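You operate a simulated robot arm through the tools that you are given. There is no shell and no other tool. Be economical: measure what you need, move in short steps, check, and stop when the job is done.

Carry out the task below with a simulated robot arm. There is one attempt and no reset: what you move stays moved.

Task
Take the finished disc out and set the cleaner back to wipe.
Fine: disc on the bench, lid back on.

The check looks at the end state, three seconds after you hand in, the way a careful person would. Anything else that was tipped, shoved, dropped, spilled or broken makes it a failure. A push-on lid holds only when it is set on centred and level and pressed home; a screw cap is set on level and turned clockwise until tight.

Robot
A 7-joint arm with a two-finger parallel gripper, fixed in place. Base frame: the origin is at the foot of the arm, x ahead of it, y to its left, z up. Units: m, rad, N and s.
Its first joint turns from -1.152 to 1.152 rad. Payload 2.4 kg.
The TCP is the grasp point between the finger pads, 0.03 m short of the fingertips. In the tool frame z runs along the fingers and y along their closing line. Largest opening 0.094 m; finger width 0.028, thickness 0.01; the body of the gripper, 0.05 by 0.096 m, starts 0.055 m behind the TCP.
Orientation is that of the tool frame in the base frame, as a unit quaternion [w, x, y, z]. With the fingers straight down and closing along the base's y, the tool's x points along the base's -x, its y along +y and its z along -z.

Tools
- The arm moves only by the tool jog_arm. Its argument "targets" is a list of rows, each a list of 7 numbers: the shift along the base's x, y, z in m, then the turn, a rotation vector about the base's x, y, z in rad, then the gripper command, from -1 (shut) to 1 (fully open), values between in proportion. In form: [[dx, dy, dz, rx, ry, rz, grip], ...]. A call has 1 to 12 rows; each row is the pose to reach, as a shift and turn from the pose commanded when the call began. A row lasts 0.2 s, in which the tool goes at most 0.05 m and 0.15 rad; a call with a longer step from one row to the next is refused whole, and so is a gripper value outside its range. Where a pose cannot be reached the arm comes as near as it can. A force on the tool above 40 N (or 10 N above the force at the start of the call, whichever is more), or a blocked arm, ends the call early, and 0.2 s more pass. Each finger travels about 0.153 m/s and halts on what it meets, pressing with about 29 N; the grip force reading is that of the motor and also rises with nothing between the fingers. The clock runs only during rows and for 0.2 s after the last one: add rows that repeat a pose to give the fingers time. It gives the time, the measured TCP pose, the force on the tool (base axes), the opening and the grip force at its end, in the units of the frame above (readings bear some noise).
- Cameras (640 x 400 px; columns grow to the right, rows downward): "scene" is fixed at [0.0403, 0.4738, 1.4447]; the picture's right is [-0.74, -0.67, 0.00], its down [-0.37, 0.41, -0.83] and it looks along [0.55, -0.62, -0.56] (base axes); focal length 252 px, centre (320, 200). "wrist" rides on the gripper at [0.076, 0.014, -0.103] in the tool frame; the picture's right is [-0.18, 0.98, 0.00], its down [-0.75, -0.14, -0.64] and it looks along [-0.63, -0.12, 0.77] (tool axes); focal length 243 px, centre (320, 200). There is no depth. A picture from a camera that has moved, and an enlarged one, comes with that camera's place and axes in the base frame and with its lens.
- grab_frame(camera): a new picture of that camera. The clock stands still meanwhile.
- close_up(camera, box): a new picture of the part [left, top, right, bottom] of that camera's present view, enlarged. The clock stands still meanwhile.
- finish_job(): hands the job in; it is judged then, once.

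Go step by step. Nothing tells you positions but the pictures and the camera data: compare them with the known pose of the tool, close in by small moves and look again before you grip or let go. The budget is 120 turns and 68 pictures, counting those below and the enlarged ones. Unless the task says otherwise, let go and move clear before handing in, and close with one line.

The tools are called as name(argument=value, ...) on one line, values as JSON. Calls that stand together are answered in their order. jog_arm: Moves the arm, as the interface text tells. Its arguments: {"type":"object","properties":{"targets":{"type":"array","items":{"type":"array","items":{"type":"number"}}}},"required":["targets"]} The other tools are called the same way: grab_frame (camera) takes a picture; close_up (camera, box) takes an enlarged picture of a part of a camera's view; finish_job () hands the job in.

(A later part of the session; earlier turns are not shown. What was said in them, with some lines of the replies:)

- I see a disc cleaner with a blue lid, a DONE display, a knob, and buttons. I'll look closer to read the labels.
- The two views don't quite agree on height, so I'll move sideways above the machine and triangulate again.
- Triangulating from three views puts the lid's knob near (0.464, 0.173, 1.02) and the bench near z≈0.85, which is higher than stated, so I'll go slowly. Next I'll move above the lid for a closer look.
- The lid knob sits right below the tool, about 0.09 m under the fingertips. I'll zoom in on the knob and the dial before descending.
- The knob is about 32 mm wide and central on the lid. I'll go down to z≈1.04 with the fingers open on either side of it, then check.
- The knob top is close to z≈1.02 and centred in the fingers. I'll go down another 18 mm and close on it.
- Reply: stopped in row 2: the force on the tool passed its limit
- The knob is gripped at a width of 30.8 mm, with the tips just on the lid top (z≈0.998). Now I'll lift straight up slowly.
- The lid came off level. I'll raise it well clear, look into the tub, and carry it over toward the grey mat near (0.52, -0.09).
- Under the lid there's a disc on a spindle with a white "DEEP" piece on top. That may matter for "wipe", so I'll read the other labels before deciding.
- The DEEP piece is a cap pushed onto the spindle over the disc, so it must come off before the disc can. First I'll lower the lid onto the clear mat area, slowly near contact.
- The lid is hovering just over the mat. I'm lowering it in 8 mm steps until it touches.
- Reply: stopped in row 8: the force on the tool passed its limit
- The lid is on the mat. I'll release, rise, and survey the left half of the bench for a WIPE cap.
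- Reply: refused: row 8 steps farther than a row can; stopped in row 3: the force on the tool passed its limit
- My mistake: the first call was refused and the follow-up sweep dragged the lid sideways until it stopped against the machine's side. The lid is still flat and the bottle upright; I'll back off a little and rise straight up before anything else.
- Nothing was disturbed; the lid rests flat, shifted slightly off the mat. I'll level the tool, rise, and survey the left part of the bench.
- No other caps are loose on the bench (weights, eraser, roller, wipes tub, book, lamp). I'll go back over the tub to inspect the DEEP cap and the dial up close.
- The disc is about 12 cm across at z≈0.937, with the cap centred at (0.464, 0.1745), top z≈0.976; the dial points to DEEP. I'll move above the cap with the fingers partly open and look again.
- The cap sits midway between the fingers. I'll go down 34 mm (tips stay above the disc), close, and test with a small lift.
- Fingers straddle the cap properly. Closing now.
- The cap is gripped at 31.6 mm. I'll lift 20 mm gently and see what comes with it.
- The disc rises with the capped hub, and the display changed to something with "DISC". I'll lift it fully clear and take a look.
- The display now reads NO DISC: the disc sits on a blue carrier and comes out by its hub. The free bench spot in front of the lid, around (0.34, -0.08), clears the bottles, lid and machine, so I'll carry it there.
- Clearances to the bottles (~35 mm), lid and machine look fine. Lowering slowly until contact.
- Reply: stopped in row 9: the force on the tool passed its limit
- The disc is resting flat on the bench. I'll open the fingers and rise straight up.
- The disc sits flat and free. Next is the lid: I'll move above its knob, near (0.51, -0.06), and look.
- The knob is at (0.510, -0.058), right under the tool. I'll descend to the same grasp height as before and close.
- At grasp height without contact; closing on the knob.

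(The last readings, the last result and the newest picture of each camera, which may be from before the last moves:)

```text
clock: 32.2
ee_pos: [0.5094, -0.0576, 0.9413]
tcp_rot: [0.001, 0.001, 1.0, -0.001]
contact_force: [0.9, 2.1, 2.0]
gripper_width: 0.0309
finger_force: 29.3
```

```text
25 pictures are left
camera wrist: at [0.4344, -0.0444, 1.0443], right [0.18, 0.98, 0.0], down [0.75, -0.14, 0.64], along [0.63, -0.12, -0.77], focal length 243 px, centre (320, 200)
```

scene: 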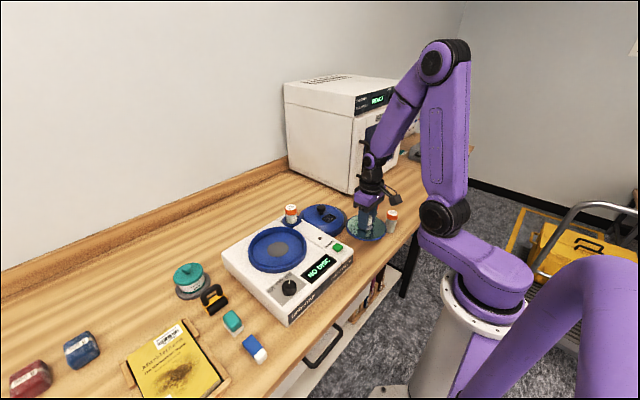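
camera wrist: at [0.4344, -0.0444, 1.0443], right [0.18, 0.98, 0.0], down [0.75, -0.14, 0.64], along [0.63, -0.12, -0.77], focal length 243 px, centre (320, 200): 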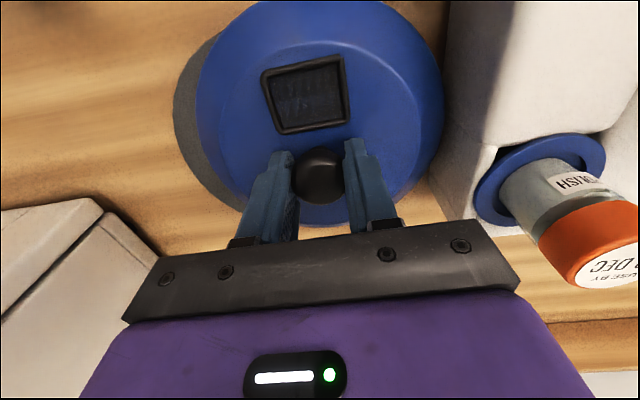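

Same grasp as before relative to the knob. I'll lift high, carry the lid over the tub centre (0.464, 0.176) and check before lowering.

jog_arm(targets=[[0, 0, 0.04, 0, 0, 0, -1], [0, 0, 0.085, 0, 0, 0, -1], [0, 0, 0.13, 0, 0, 0, -1], [0, 0, 0.175, 0, 0, 0, -1], [-0.008, 0.045, 0.175, 0, 0, 0, -1], [-0.016, 0.09, 0.175, 0, 0, 0, -1], [-0.024, 0.135, 0.175, 0, 0, 0, -1], [-0.032, 0.18, 0.175, 0, 0, 0, -1], [-0.04, 0.22, 0.175, 0, 0, 0, -1], [-0.0454, 0.2339, 0.175, 0, 0, 0, -1], [-0.0454, 0.2339, 0.14, 0, 0, 0, -1], [-0.0454, 0.2339, 0.14, 0, 0, 0, -1]])

close_up(camera="scene", box=[210, 160, 370, 310])

```text
clock: 34.8
ee_pos: [0.4652, 0.1767, 1.0809]
tcp_rot: [0.001, -0.001, 1.0, 0.0]
contact_force: [-0.4, -0.3, -0.5]
gripper_width: 0.0307
finger_force: 29.0
```

```text
2.67 times, centred on (290, 235) of scene
camera zoom: at [0.0403, 0.4738, 1.4447], right [-0.74, -0.67, 0.0], down [-0.37, 0.41, -0.83], along [0.55, -0.62, -0.56], focal length 672 px, centre (400, 107)
```

zoom: 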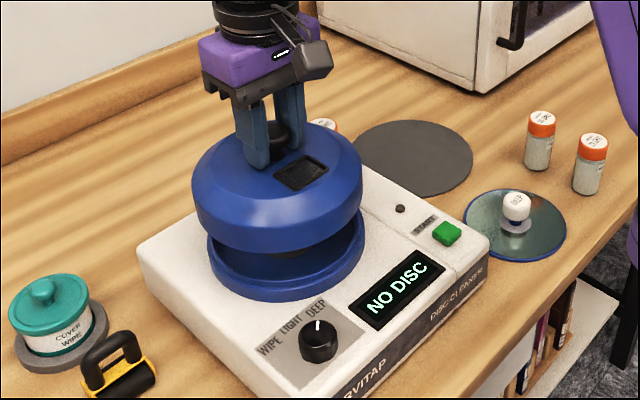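

The lid is level and centred over the tub. I'll lower it gently onto the seat (previous seated TCP z ≈ 1.029).

jog_arm(targets=[[-0.0007, 0, -0.015, 0, 0, 0, -1], [-0.0007, 0, -0.03, 0, 0, 0, -1], [-0.0007, 0, -0.04, 0, 0, 0, -1], [-0.0007, 0, -0.046, 0, 0, 0, -1], [-0.0007, 0, -0.05, 0, 0, 0, -1], [-0.0007, 0, -0.053, 0, 0, 0, -1], [-0.0007, 0, -0.056, 0, 0, 0, -1], [-0.0007, 0, -0.058, 0, 0, 0, -1]])

close_up(camera="scene", box=[210, 160, 370, 310])

```text
clock: 36.5
ee_pos: [0.4656, 0.175, 1.0286]
tcp_rot: [0.003, 0.002, 1.0, 0.0]
contact_force: [-6.0, -2.2, 9.1]
gripper_width: 0.0306
finger_force: 29.0
stopped in row 8: the force on the tool passed its limit (the readings are from after the stop); the commanded pose is now the measured one
```

```text
2.67 times, centred on (290, 235) of scene
camera zoom: at [0.04, 0.4736, 1.4448], right [-0.74, -0.67, 0.0], down [-0.37, 0.42, -0.83], along [0.55, -0.62, -0.56], focal length 672 px, centre (400, 107)
```

zoom: 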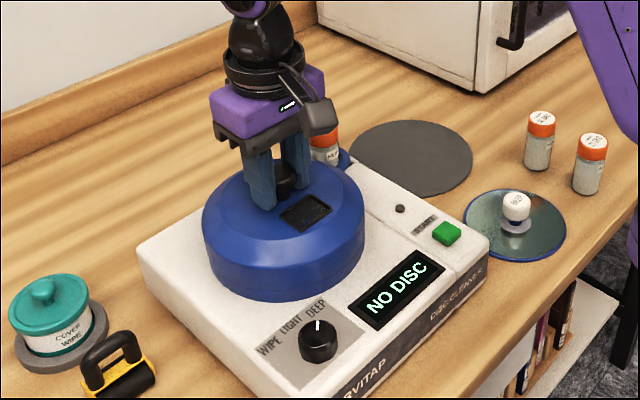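

The lid is down at z 1.0286, matching its original seat. I'll press a little to push it home.

jog_arm(targets=[[0, 0, -0.003, 0, 0, 0, -1], [0, 0, -0.006, 0, 0, 0, -1], [0, 0, -0.009, 0, 0, 0, -1], [0, 0, -0.012, 0, 0, 0, -1]])

jog_arm(targets=[[0, 0, -0.004, 0, 0, 0, -1], [0, 0, -0.008, 0, 0, 0, -1], [0, 0, -0.012, 0, 0, 0, -1]])

```text
clock: 36.9
ee_pos: [0.466, 0.1752, 1.0289]
tcp_rot: [0.004, 0.001, 1.0, 0.0]
contact_force: [-7.2, -3.3, 10.1]
gripper_width: 0.0308
finger_force: 28.9
stopped in row 2: the force on the tool passed its limit (the readings are from after the stop); the commanded pose is now the measured one
```

```text
clock: 37.3
ee_pos: [0.4653, 0.1744, 1.0279]
tcp_rot: [0.004, 0.001, 1.0, 0.001]
contact_force: [-5.6, -1.6, 10.3]
gripper_width: 0.0308
finger_force: 29.6
stopped in row 1: the force on the tool passed its limit (the readings are from after the stop); the commanded pose is now the measured one
```

It's against a hard stop. I'll let go, rise, and inspect it, then look at the dial.

jog_arm(targets=[[0, 0, 0, 0, 0, 0, -0.2], [0, 0, 0, 0, 0, 0, 0.3], [0, 0, 0.002, 0, 0, 0, 0.3], [0, 0, 0.03, 0.002, 0.008, 0, 0.3], [0, 0, 0.07, 0.002, 0.008, 0, 0.3], [-0.04, 0.01, 0.09, 0.002, 0.008, 0, 0.3], [-0.085, 0.02, 0.09, 0.002, 0.008, 0, 0.3], [-0.13, 0.03, 0.09, 0.002, 0.008, 0, 0.3], [-0.13, 0.03, 0.09, 0.002, 0.008, 0, 0.3]])

grab_frame(camera="wrist")

close_up(camera="scene", box=[210, 190, 370, 330])

```text
clock: 39.3
ee_pos: [0.3375, 0.2045, 1.1162]
tcp_rot: [0.001, 0.001, 1.0, 0.002]
contact_force: [0.4, 0.6, 0.2]
gripper_width: 0.0611
finger_force: 0.0
```

```text
22 pictures are left
camera wrist: at [0.2608, 0.2178, 1.2203], right [0.19, 0.98, 0.0], down [0.75, -0.14, 0.64], along [0.63, -0.12, -0.77], focal length 243 px, centre (320, 200)
```

wrist: 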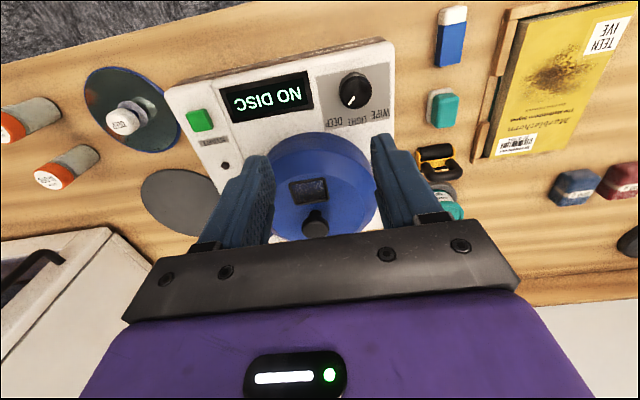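

```text
2.86 times, centred on (290, 260) of scene
camera zoom: at [0.0402, 0.4738, 1.4447], right [-0.74, -0.67, 0.0], down [-0.37, 0.41, -0.83], along [0.55, -0.62, -0.56], focal length 720 px, centre (406, 29)
```

zoom: 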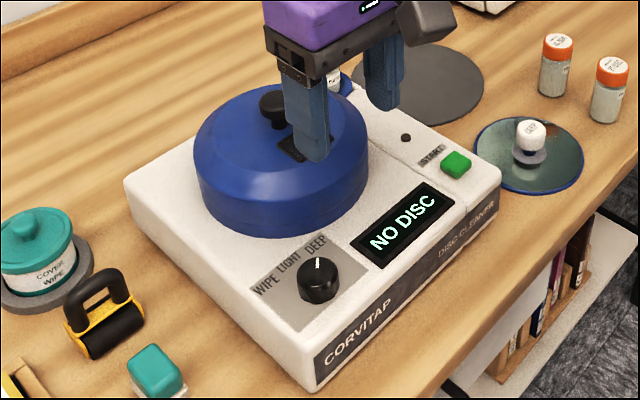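

The lid is back exactly where it was. The dial is near (0.341, 0.239) with its top around z≈0.95, pointing at DEEP; I'll hover over it and look closely.

jog_arm(targets=[[0.001, 0.02, -0.03, 0, 0, 0, 0.3], [0.003, 0.034, -0.07, 0, 0, 0, 0.3], [0.003, 0.034, -0.1, 0, 0, 0, 0.3], [0.003, 0.034, -0.1, 0, 0, 0, 0.3]])

close_up(camera="wrist", box=[220, 60, 420, 200])

close_up(camera="scene", box=[240, 230, 350, 330])

```text
clock: 40.3
ee_pos: [0.3382, 0.2384, 1.018]
tcp_rot: [0.001, 0.001, 1.0, 0.001]
contact_force: [0.0, -0.7, -0.2]
gripper_width: 0.0609
finger_force: 0.0
```

```text
2.86 times, centred on (320, 130) of wrist
camera zoom: at [0.2625, 0.2526, 1.1202], right [0.18, 0.98, 0.0], down [0.75, -0.14, 0.64], along [0.63, -0.12, -0.77], focal length 693 px, centre (320, 400)
```

zoom: 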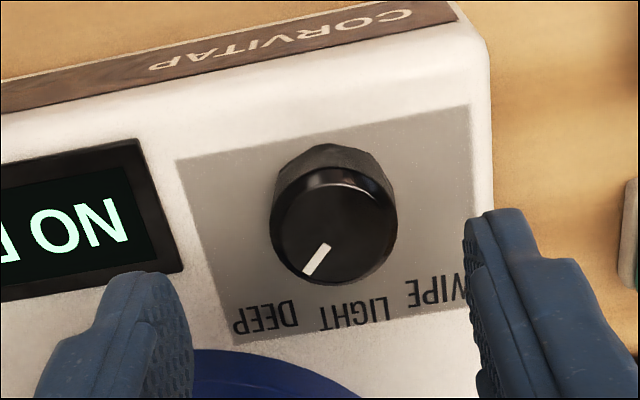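

```text
4.00 times, centred on (295, 280) of scene
camera zoom: at [0.0403, 0.4738, 1.4447], right [-0.74, -0.67, 0.0], down [-0.37, 0.41, -0.83], along [0.55, -0.62, -0.56], focal length 1007 px, centre (420, -120)
```

zoom: 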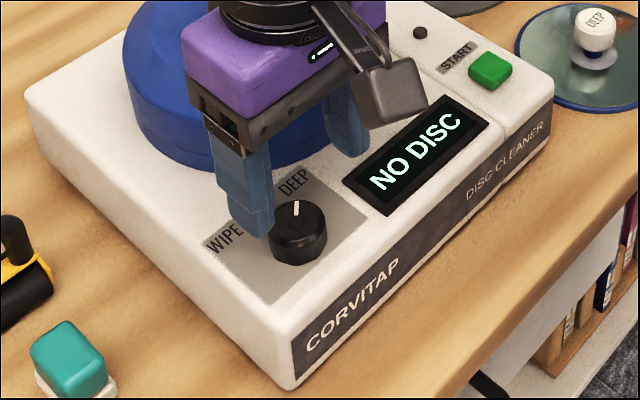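

The dial's centre is near (0.343, 0.240), 33 mm wide, and its pointer is at about -46°, with LIGHT straight back and WIPE mirrored. I'll pre-turn the tool by -0.75 rad above it so I can then turn about +90°.

jog_arm(targets=[[0.002, 0.001, 0, 0, 0, -0.15, 0.3], [0.004, 0.0015, 0, 0, 0, -0.3, 0.3], [0.005, 0.0015, 0, 0, 0, -0.45, 0.3], [0.005, 0.0015, 0, 0, 0, -0.6, 0.3], [0.005, 0.0015, 0, 0, 0, -0.75, 0.3], [0.005, 0.0015, -0.015, 0, 0, -0.75, 0.3], [0.005, 0.0015, -0.03, 0, 0, -0.75, 0.3], [0.005, 0.0015, -0.03, 0, 0, -0.75, 0.3]])

grab_frame(camera="wrist")

close_up(camera="scene", box=[240, 220, 350, 320])

```text
clock: 42.1
ee_pos: [0.3424, 0.2417, 0.9865]
tcp_rot: [0.001, 0.366, 0.931, 0.002]
contact_force: [-0.4, -0.2, -1.0]
gripper_width: 0.0612
finger_force: 0.0
```

```text
18 pictures are left
camera wrist: at [0.2974, 0.3021, 1.0895], right [0.81, 0.59, 0.0], down [0.45, -0.62, 0.64], along [0.38, -0.52, -0.77], focal length 243 px, centre (320, 200)
```

wrist: 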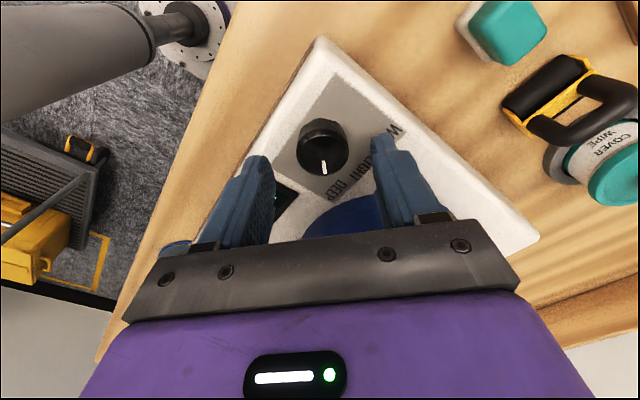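

```text
4.00 times, centred on (295, 270) of scene
camera zoom: at [0.0403, 0.4738, 1.4447], right [-0.74, -0.67, 0.0], down [-0.37, 0.41, -0.83], along [0.55, -0.62, -0.56], focal length 1007 px, centre (420, -80)
```

zoom: 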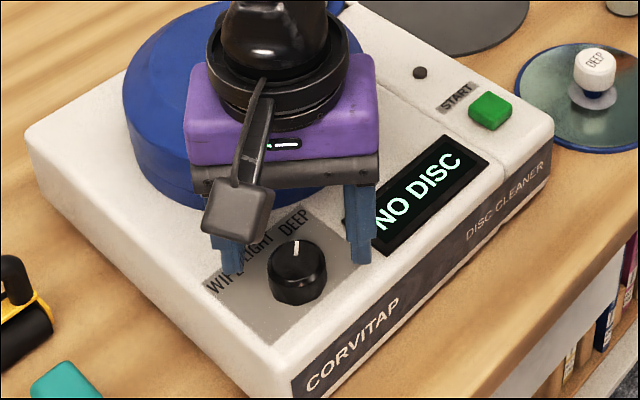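

The dial is centred between the fingers sideways but seems about 4 mm farther along (+x,-y). I'll correct and descend until the tips are beside it, then check.

jog_arm(targets=[[0.003, -0.0025, -0.01, 0, 0, 0, 0.3], [0.003, -0.0025, -0.02, 0, 0, 0, 0.3], [0.003, -0.0025, -0.026, 0, 0, 0, 0.3], [0.003, -0.0025, -0.026, 0, 0, 0, 0.3]])

close_up(camera="wrist", box=[230, 90, 430, 230])

close_up(camera="scene", box=[250, 230, 330, 300])

```text
clock: 43.0
ee_pos: [0.3466, 0.238, 0.9658]
tcp_rot: [0.002, 0.367, 0.93, 0.002]
contact_force: [-2.3, -0.7, 10.0]
gripper_width: 0.0629
finger_force: 1.4
stopped in row 4: the force on the tool passed its limit (the readings are from after the stop); the commanded pose is now the measured one
```

```text
2.86 times, centred on (330, 160) of wrist
camera zoom: at [0.3009, 0.3005, 1.0679], right [0.81, 0.59, 0.01], down [0.45, -0.62, 0.64], along [0.38, -0.52, -0.77], focal length 693 px, centre (291, 314)
```

zoom: 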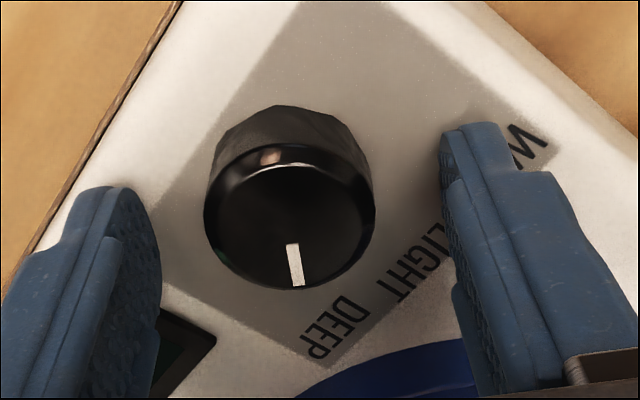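

```text
5.71 times, centred on (290, 265) of scene
camera zoom: at [0.0401, 0.4737, 1.4447], right [-0.74, -0.67, 0.0], down [-0.37, 0.42, -0.83], along [0.55, -0.62, -0.56], focal length 1439 px, centre (491, -171)
```

zoom: 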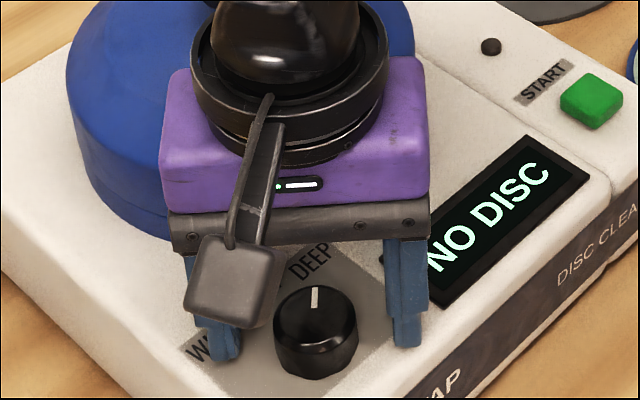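

The tips touched the machine top at z≈0.936, so the dial stands about 25 mm above it, and comparing at the same level puts its axis near (0.3415, 0.241). I'll lift 4 mm, undo the offset, then close.

jog_arm(targets=[[0, 0, 0.005, 0, 0, 0, 0.3], [-0.005, 0.003, 0.005, 0, 0, 0, 0.3], [-0.005, 0.003, 0.004, 0, 0, 0, 0.3], [-0.005, 0.003, 0.004, 0, 0, 0, 0], [-0.005, 0.003, 0.004, 0, 0, 0, -0.3], [-0.005, 0.003, 0.004, 0, 0, 0, -0.6], [-0.005, 0.003, 0.004, 0, 0, 0, -1], [-0.005, 0.003, 0.004, 0, 0, 0, -1]])

close_up(camera="wrist", box=[230, 90, 430, 230])

```text
clock: 44.8
ee_pos: [0.3426, 0.2435, 0.9695]
tcp_rot: [0.003, 0.367, 0.93, 0.003]
contact_force: [5.6, 6.9, -3.0]
gripper_width: 0.0333
finger_force: 45.3
```

```text
2.86 times, centred on (330, 160) of wrist
camera zoom: at [0.2964, 0.3043, 1.0719], right [0.81, 0.59, 0.01], down [0.45, -0.62, 0.64], along [0.39, -0.51, -0.77], focal length 693 px, centre (291, 314)
```

zoom: 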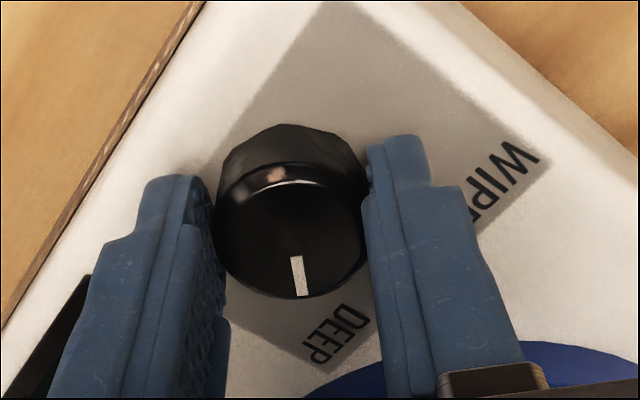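

The dial is firmly gripped (33 mm) and centred. I'll turn counter-clockwise (+z) in steps, first about 0.75 rad.

jog_arm(targets=[[0.001, 0.001, 0, 0, 0, 0.14, -1], [0.001, 0.001, 0, 0, 0, 0.28, -1], [0.001, 0.001, 0, 0, 0, 0.42, -1], [0.001, 0.001, 0, 0, 0, 0.56, -1], [0.001, 0.001, 0, 0, 0, 0.7, -1], [0.001, 0.001, 0, 0, 0, 0.75, -1]])

grab_frame(camera="wrist")

```text
clock: 46.1
ee_pos: [0.3415, 0.2407, 0.9689]
tcp_rot: [0.0, 0.0, 1.0, 0.002]
contact_force: [-11.8, -9.9, 30.7]
gripper_width: 0.0334
finger_force: 44.8
```

```text
13 pictures are left
camera wrist: at [0.2668, 0.255, 1.072], right [0.18, 0.98, 0.01], down [0.75, -0.15, 0.64], along [0.63, -0.11, -0.77], focal length 243 px, centre (320, 200)
```

wrist: 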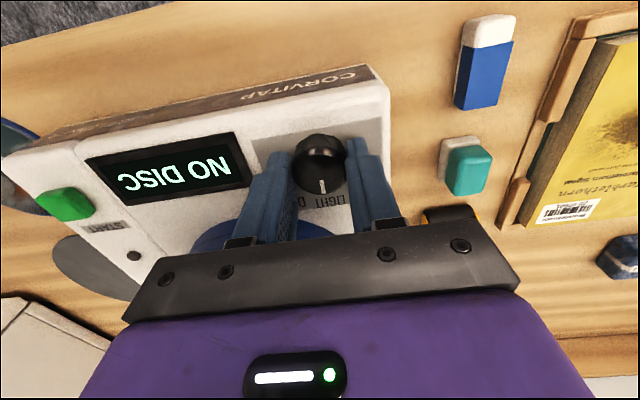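

The dial turned with the tool and now points at LIGHT. I'll relieve the downward force slightly and continue another 0.83 rad to WIPE.

jog_arm(targets=[[0, 0.001, 0.002, 0, 0, 0.14, -1], [0, 0.001, 0.002, 0, 0, 0.28, -1], [0, 0.001, 0.002, 0, 0, 0.42, -1], [0, 0.001, 0.002, 0, 0, 0.56, -1], [0, 0.001, 0.002, 0, 0, 0.7, -1], [0, 0.001, 0.002, 0, 0, 0.83, -1], [0, 0.001, 0.002, 0, 0, 0.83, -1]])

close_up(camera="wrist", box=[230, 90, 430, 230])

```text
clock: 47.6
ee_pos: [0.3443, 0.2408, 0.9694]
tcp_rot: [-0.003, -0.389, 0.921, 0.002]
contact_force: [4.5, -1.5, -2.5]
gripper_width: 0.0333
finger_force: 45.1
stopped in row 7: the force on the tool passed its limit (the readings are from after the stop); the commanded pose is now the measured one
```

```text
2.86 times, centred on (330, 160) of wrist
camera zoom: at [0.2812, 0.1954, 1.0726], right [-0.58, 0.82, 0.01], down [0.63, 0.44, 0.64], along [0.52, 0.37, -0.77], focal length 693 px, centre (291, 314)
```

zoom: 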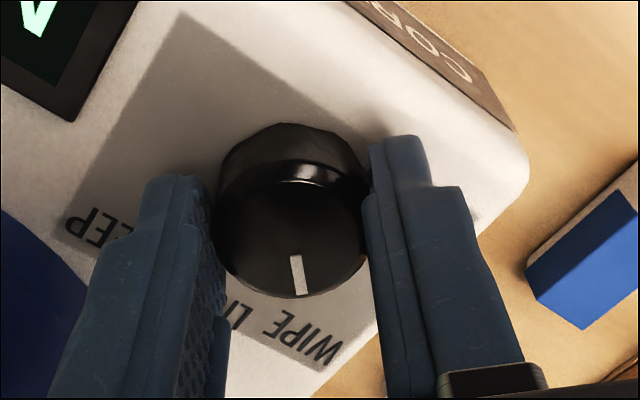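

The dial reached its stop, with the pointer at WIPE. I'll release and rise straight up to verify.

jog_arm(targets=[[0, 0, 0, 0, 0, 0, -0.3], [0, 0, 0, 0, 0, 0, 0.2], [0, 0, 0, 0, 0, 0, 0.3], [0, 0, 0.03, 0, 0, 0, 0.3], [0, 0, 0.07, 0, 0, 0, 0.3], [0, 0, 0.11, 0, 0, 0, 0.3], [0, 0, 0.11, 0, 0, 0, 0.3]])

grab_frame(camera="wrist")

close_up(camera="scene", box=[210, 190, 370, 330])

```text
clock: 49.2
ee_pos: [0.3438, 0.2391, 1.0807]
tcp_rot: [-0.004, -0.39, 0.921, 0.002]
contact_force: [-0.4, 0.1, 0.7]
gripper_width: 0.0611
finger_force: 0.1
```

```text
11 pictures are left
camera wrist: at [0.2819, 0.1947, 1.1829], right [-0.58, 0.82, 0.01], down [0.63, 0.44, 0.64], along [0.52, 0.37, -0.77], focal length 243 px, centre (320, 200)
```

wrist: 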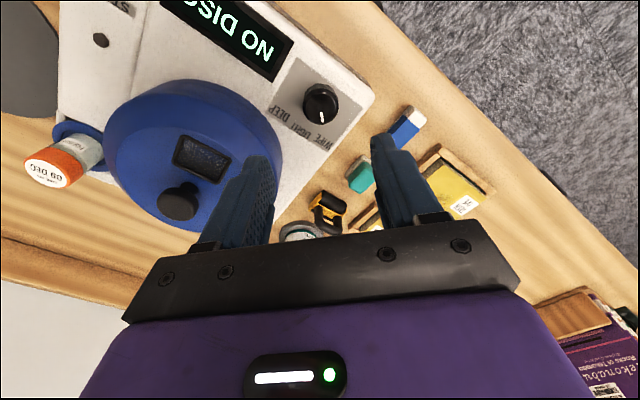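

```text
2.86 times, centred on (290, 260) of scene
camera zoom: at [0.0403, 0.4738, 1.4447], right [-0.74, -0.67, 0.0], down [-0.37, 0.41, -0.83], along [0.55, -0.62, -0.56], focal length 720 px, centre (406, 29)
```

zoom: 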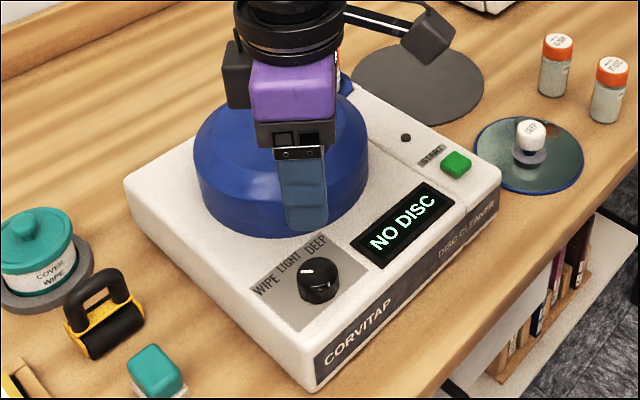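

The pointer is now on WIPE, mirroring its old DEEP position, with the lid seated and the disc on the bench. I'll retreat high and take a last look.

jog_arm(targets=[[0, 0, 0.05, 0, 0, -0.14, 0.3], [0, 0, 0.1, 0, 0, -0.28, 0.3], [0, 0, 0.14, 0, 0, -0.42, 0.3], [0.02, -0.04, 0.16, 0, 0, -0.56, 0.3], [0.04, -0.08, 0.16, 0, 0, -0.7, 0.3], [0.05, -0.12, 0.16, 0, 0, -0.8, 0.3], [0.06, -0.16, 0.16, 0, 0, -0.8, 0.3], [0.07, -0.2, 0.16, 0, 0, -0.8, 0.3], [0.07, -0.23, 0.16, 0, 0, -0.8, 0.3]])

grab_frame(camera="scene")

close_up(camera="scene", box=[220, 200, 340, 310])

```text
clock: 51.2
ee_pos: [0.4138, 0.0101, 1.2401]
tcp_rot: [-0.003, -0.001, 1.0, 0.004]
contact_force: [0.2, 0.4, 0.6]
gripper_width: 0.061
finger_force: 0.1
```

```text
9 pictures are left
```

scene: 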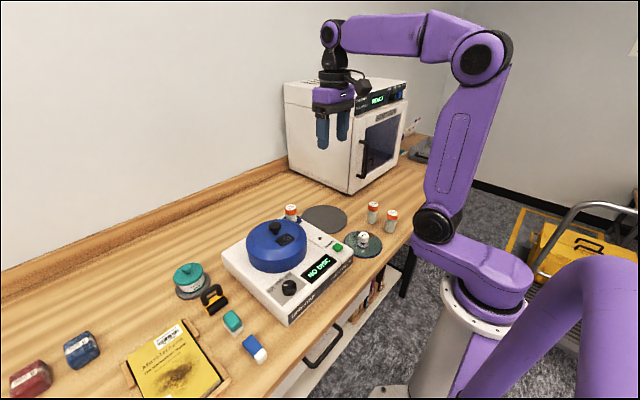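

```text
3.64 times, centred on (280, 255) of scene
camera zoom: at [0.0403, 0.4738, 1.4447], right [-0.74, -0.67, 0.0], down [-0.37, 0.41, -0.83], along [0.55, -0.62, -0.56], focal length 916 px, centre (466, 0)
```

zoom: 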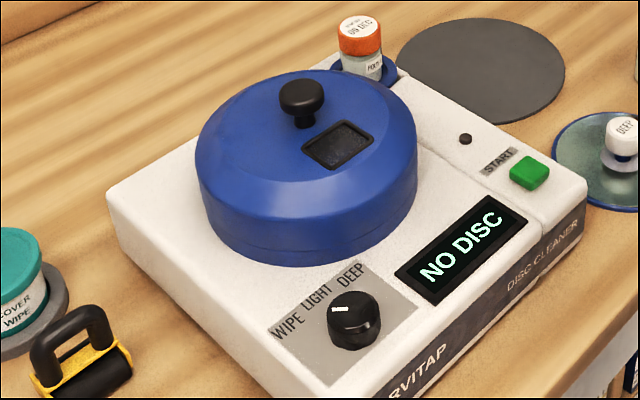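

The disc is flat on the bench, the lid is seated level, the dial points to WIPE, and nothing else has moved. I'm handing in.

finish_job()

```text
The job is handed in.
```

The disc is out and lying flat on the bench, the lid is pressed back on the cleaner, and the dial is set to WIPE. The display reads NO DISC. A mistimed move slid the lid across the bench against the machine's side while it was off, but pictures afterwards showed nothing tipped or displaced.
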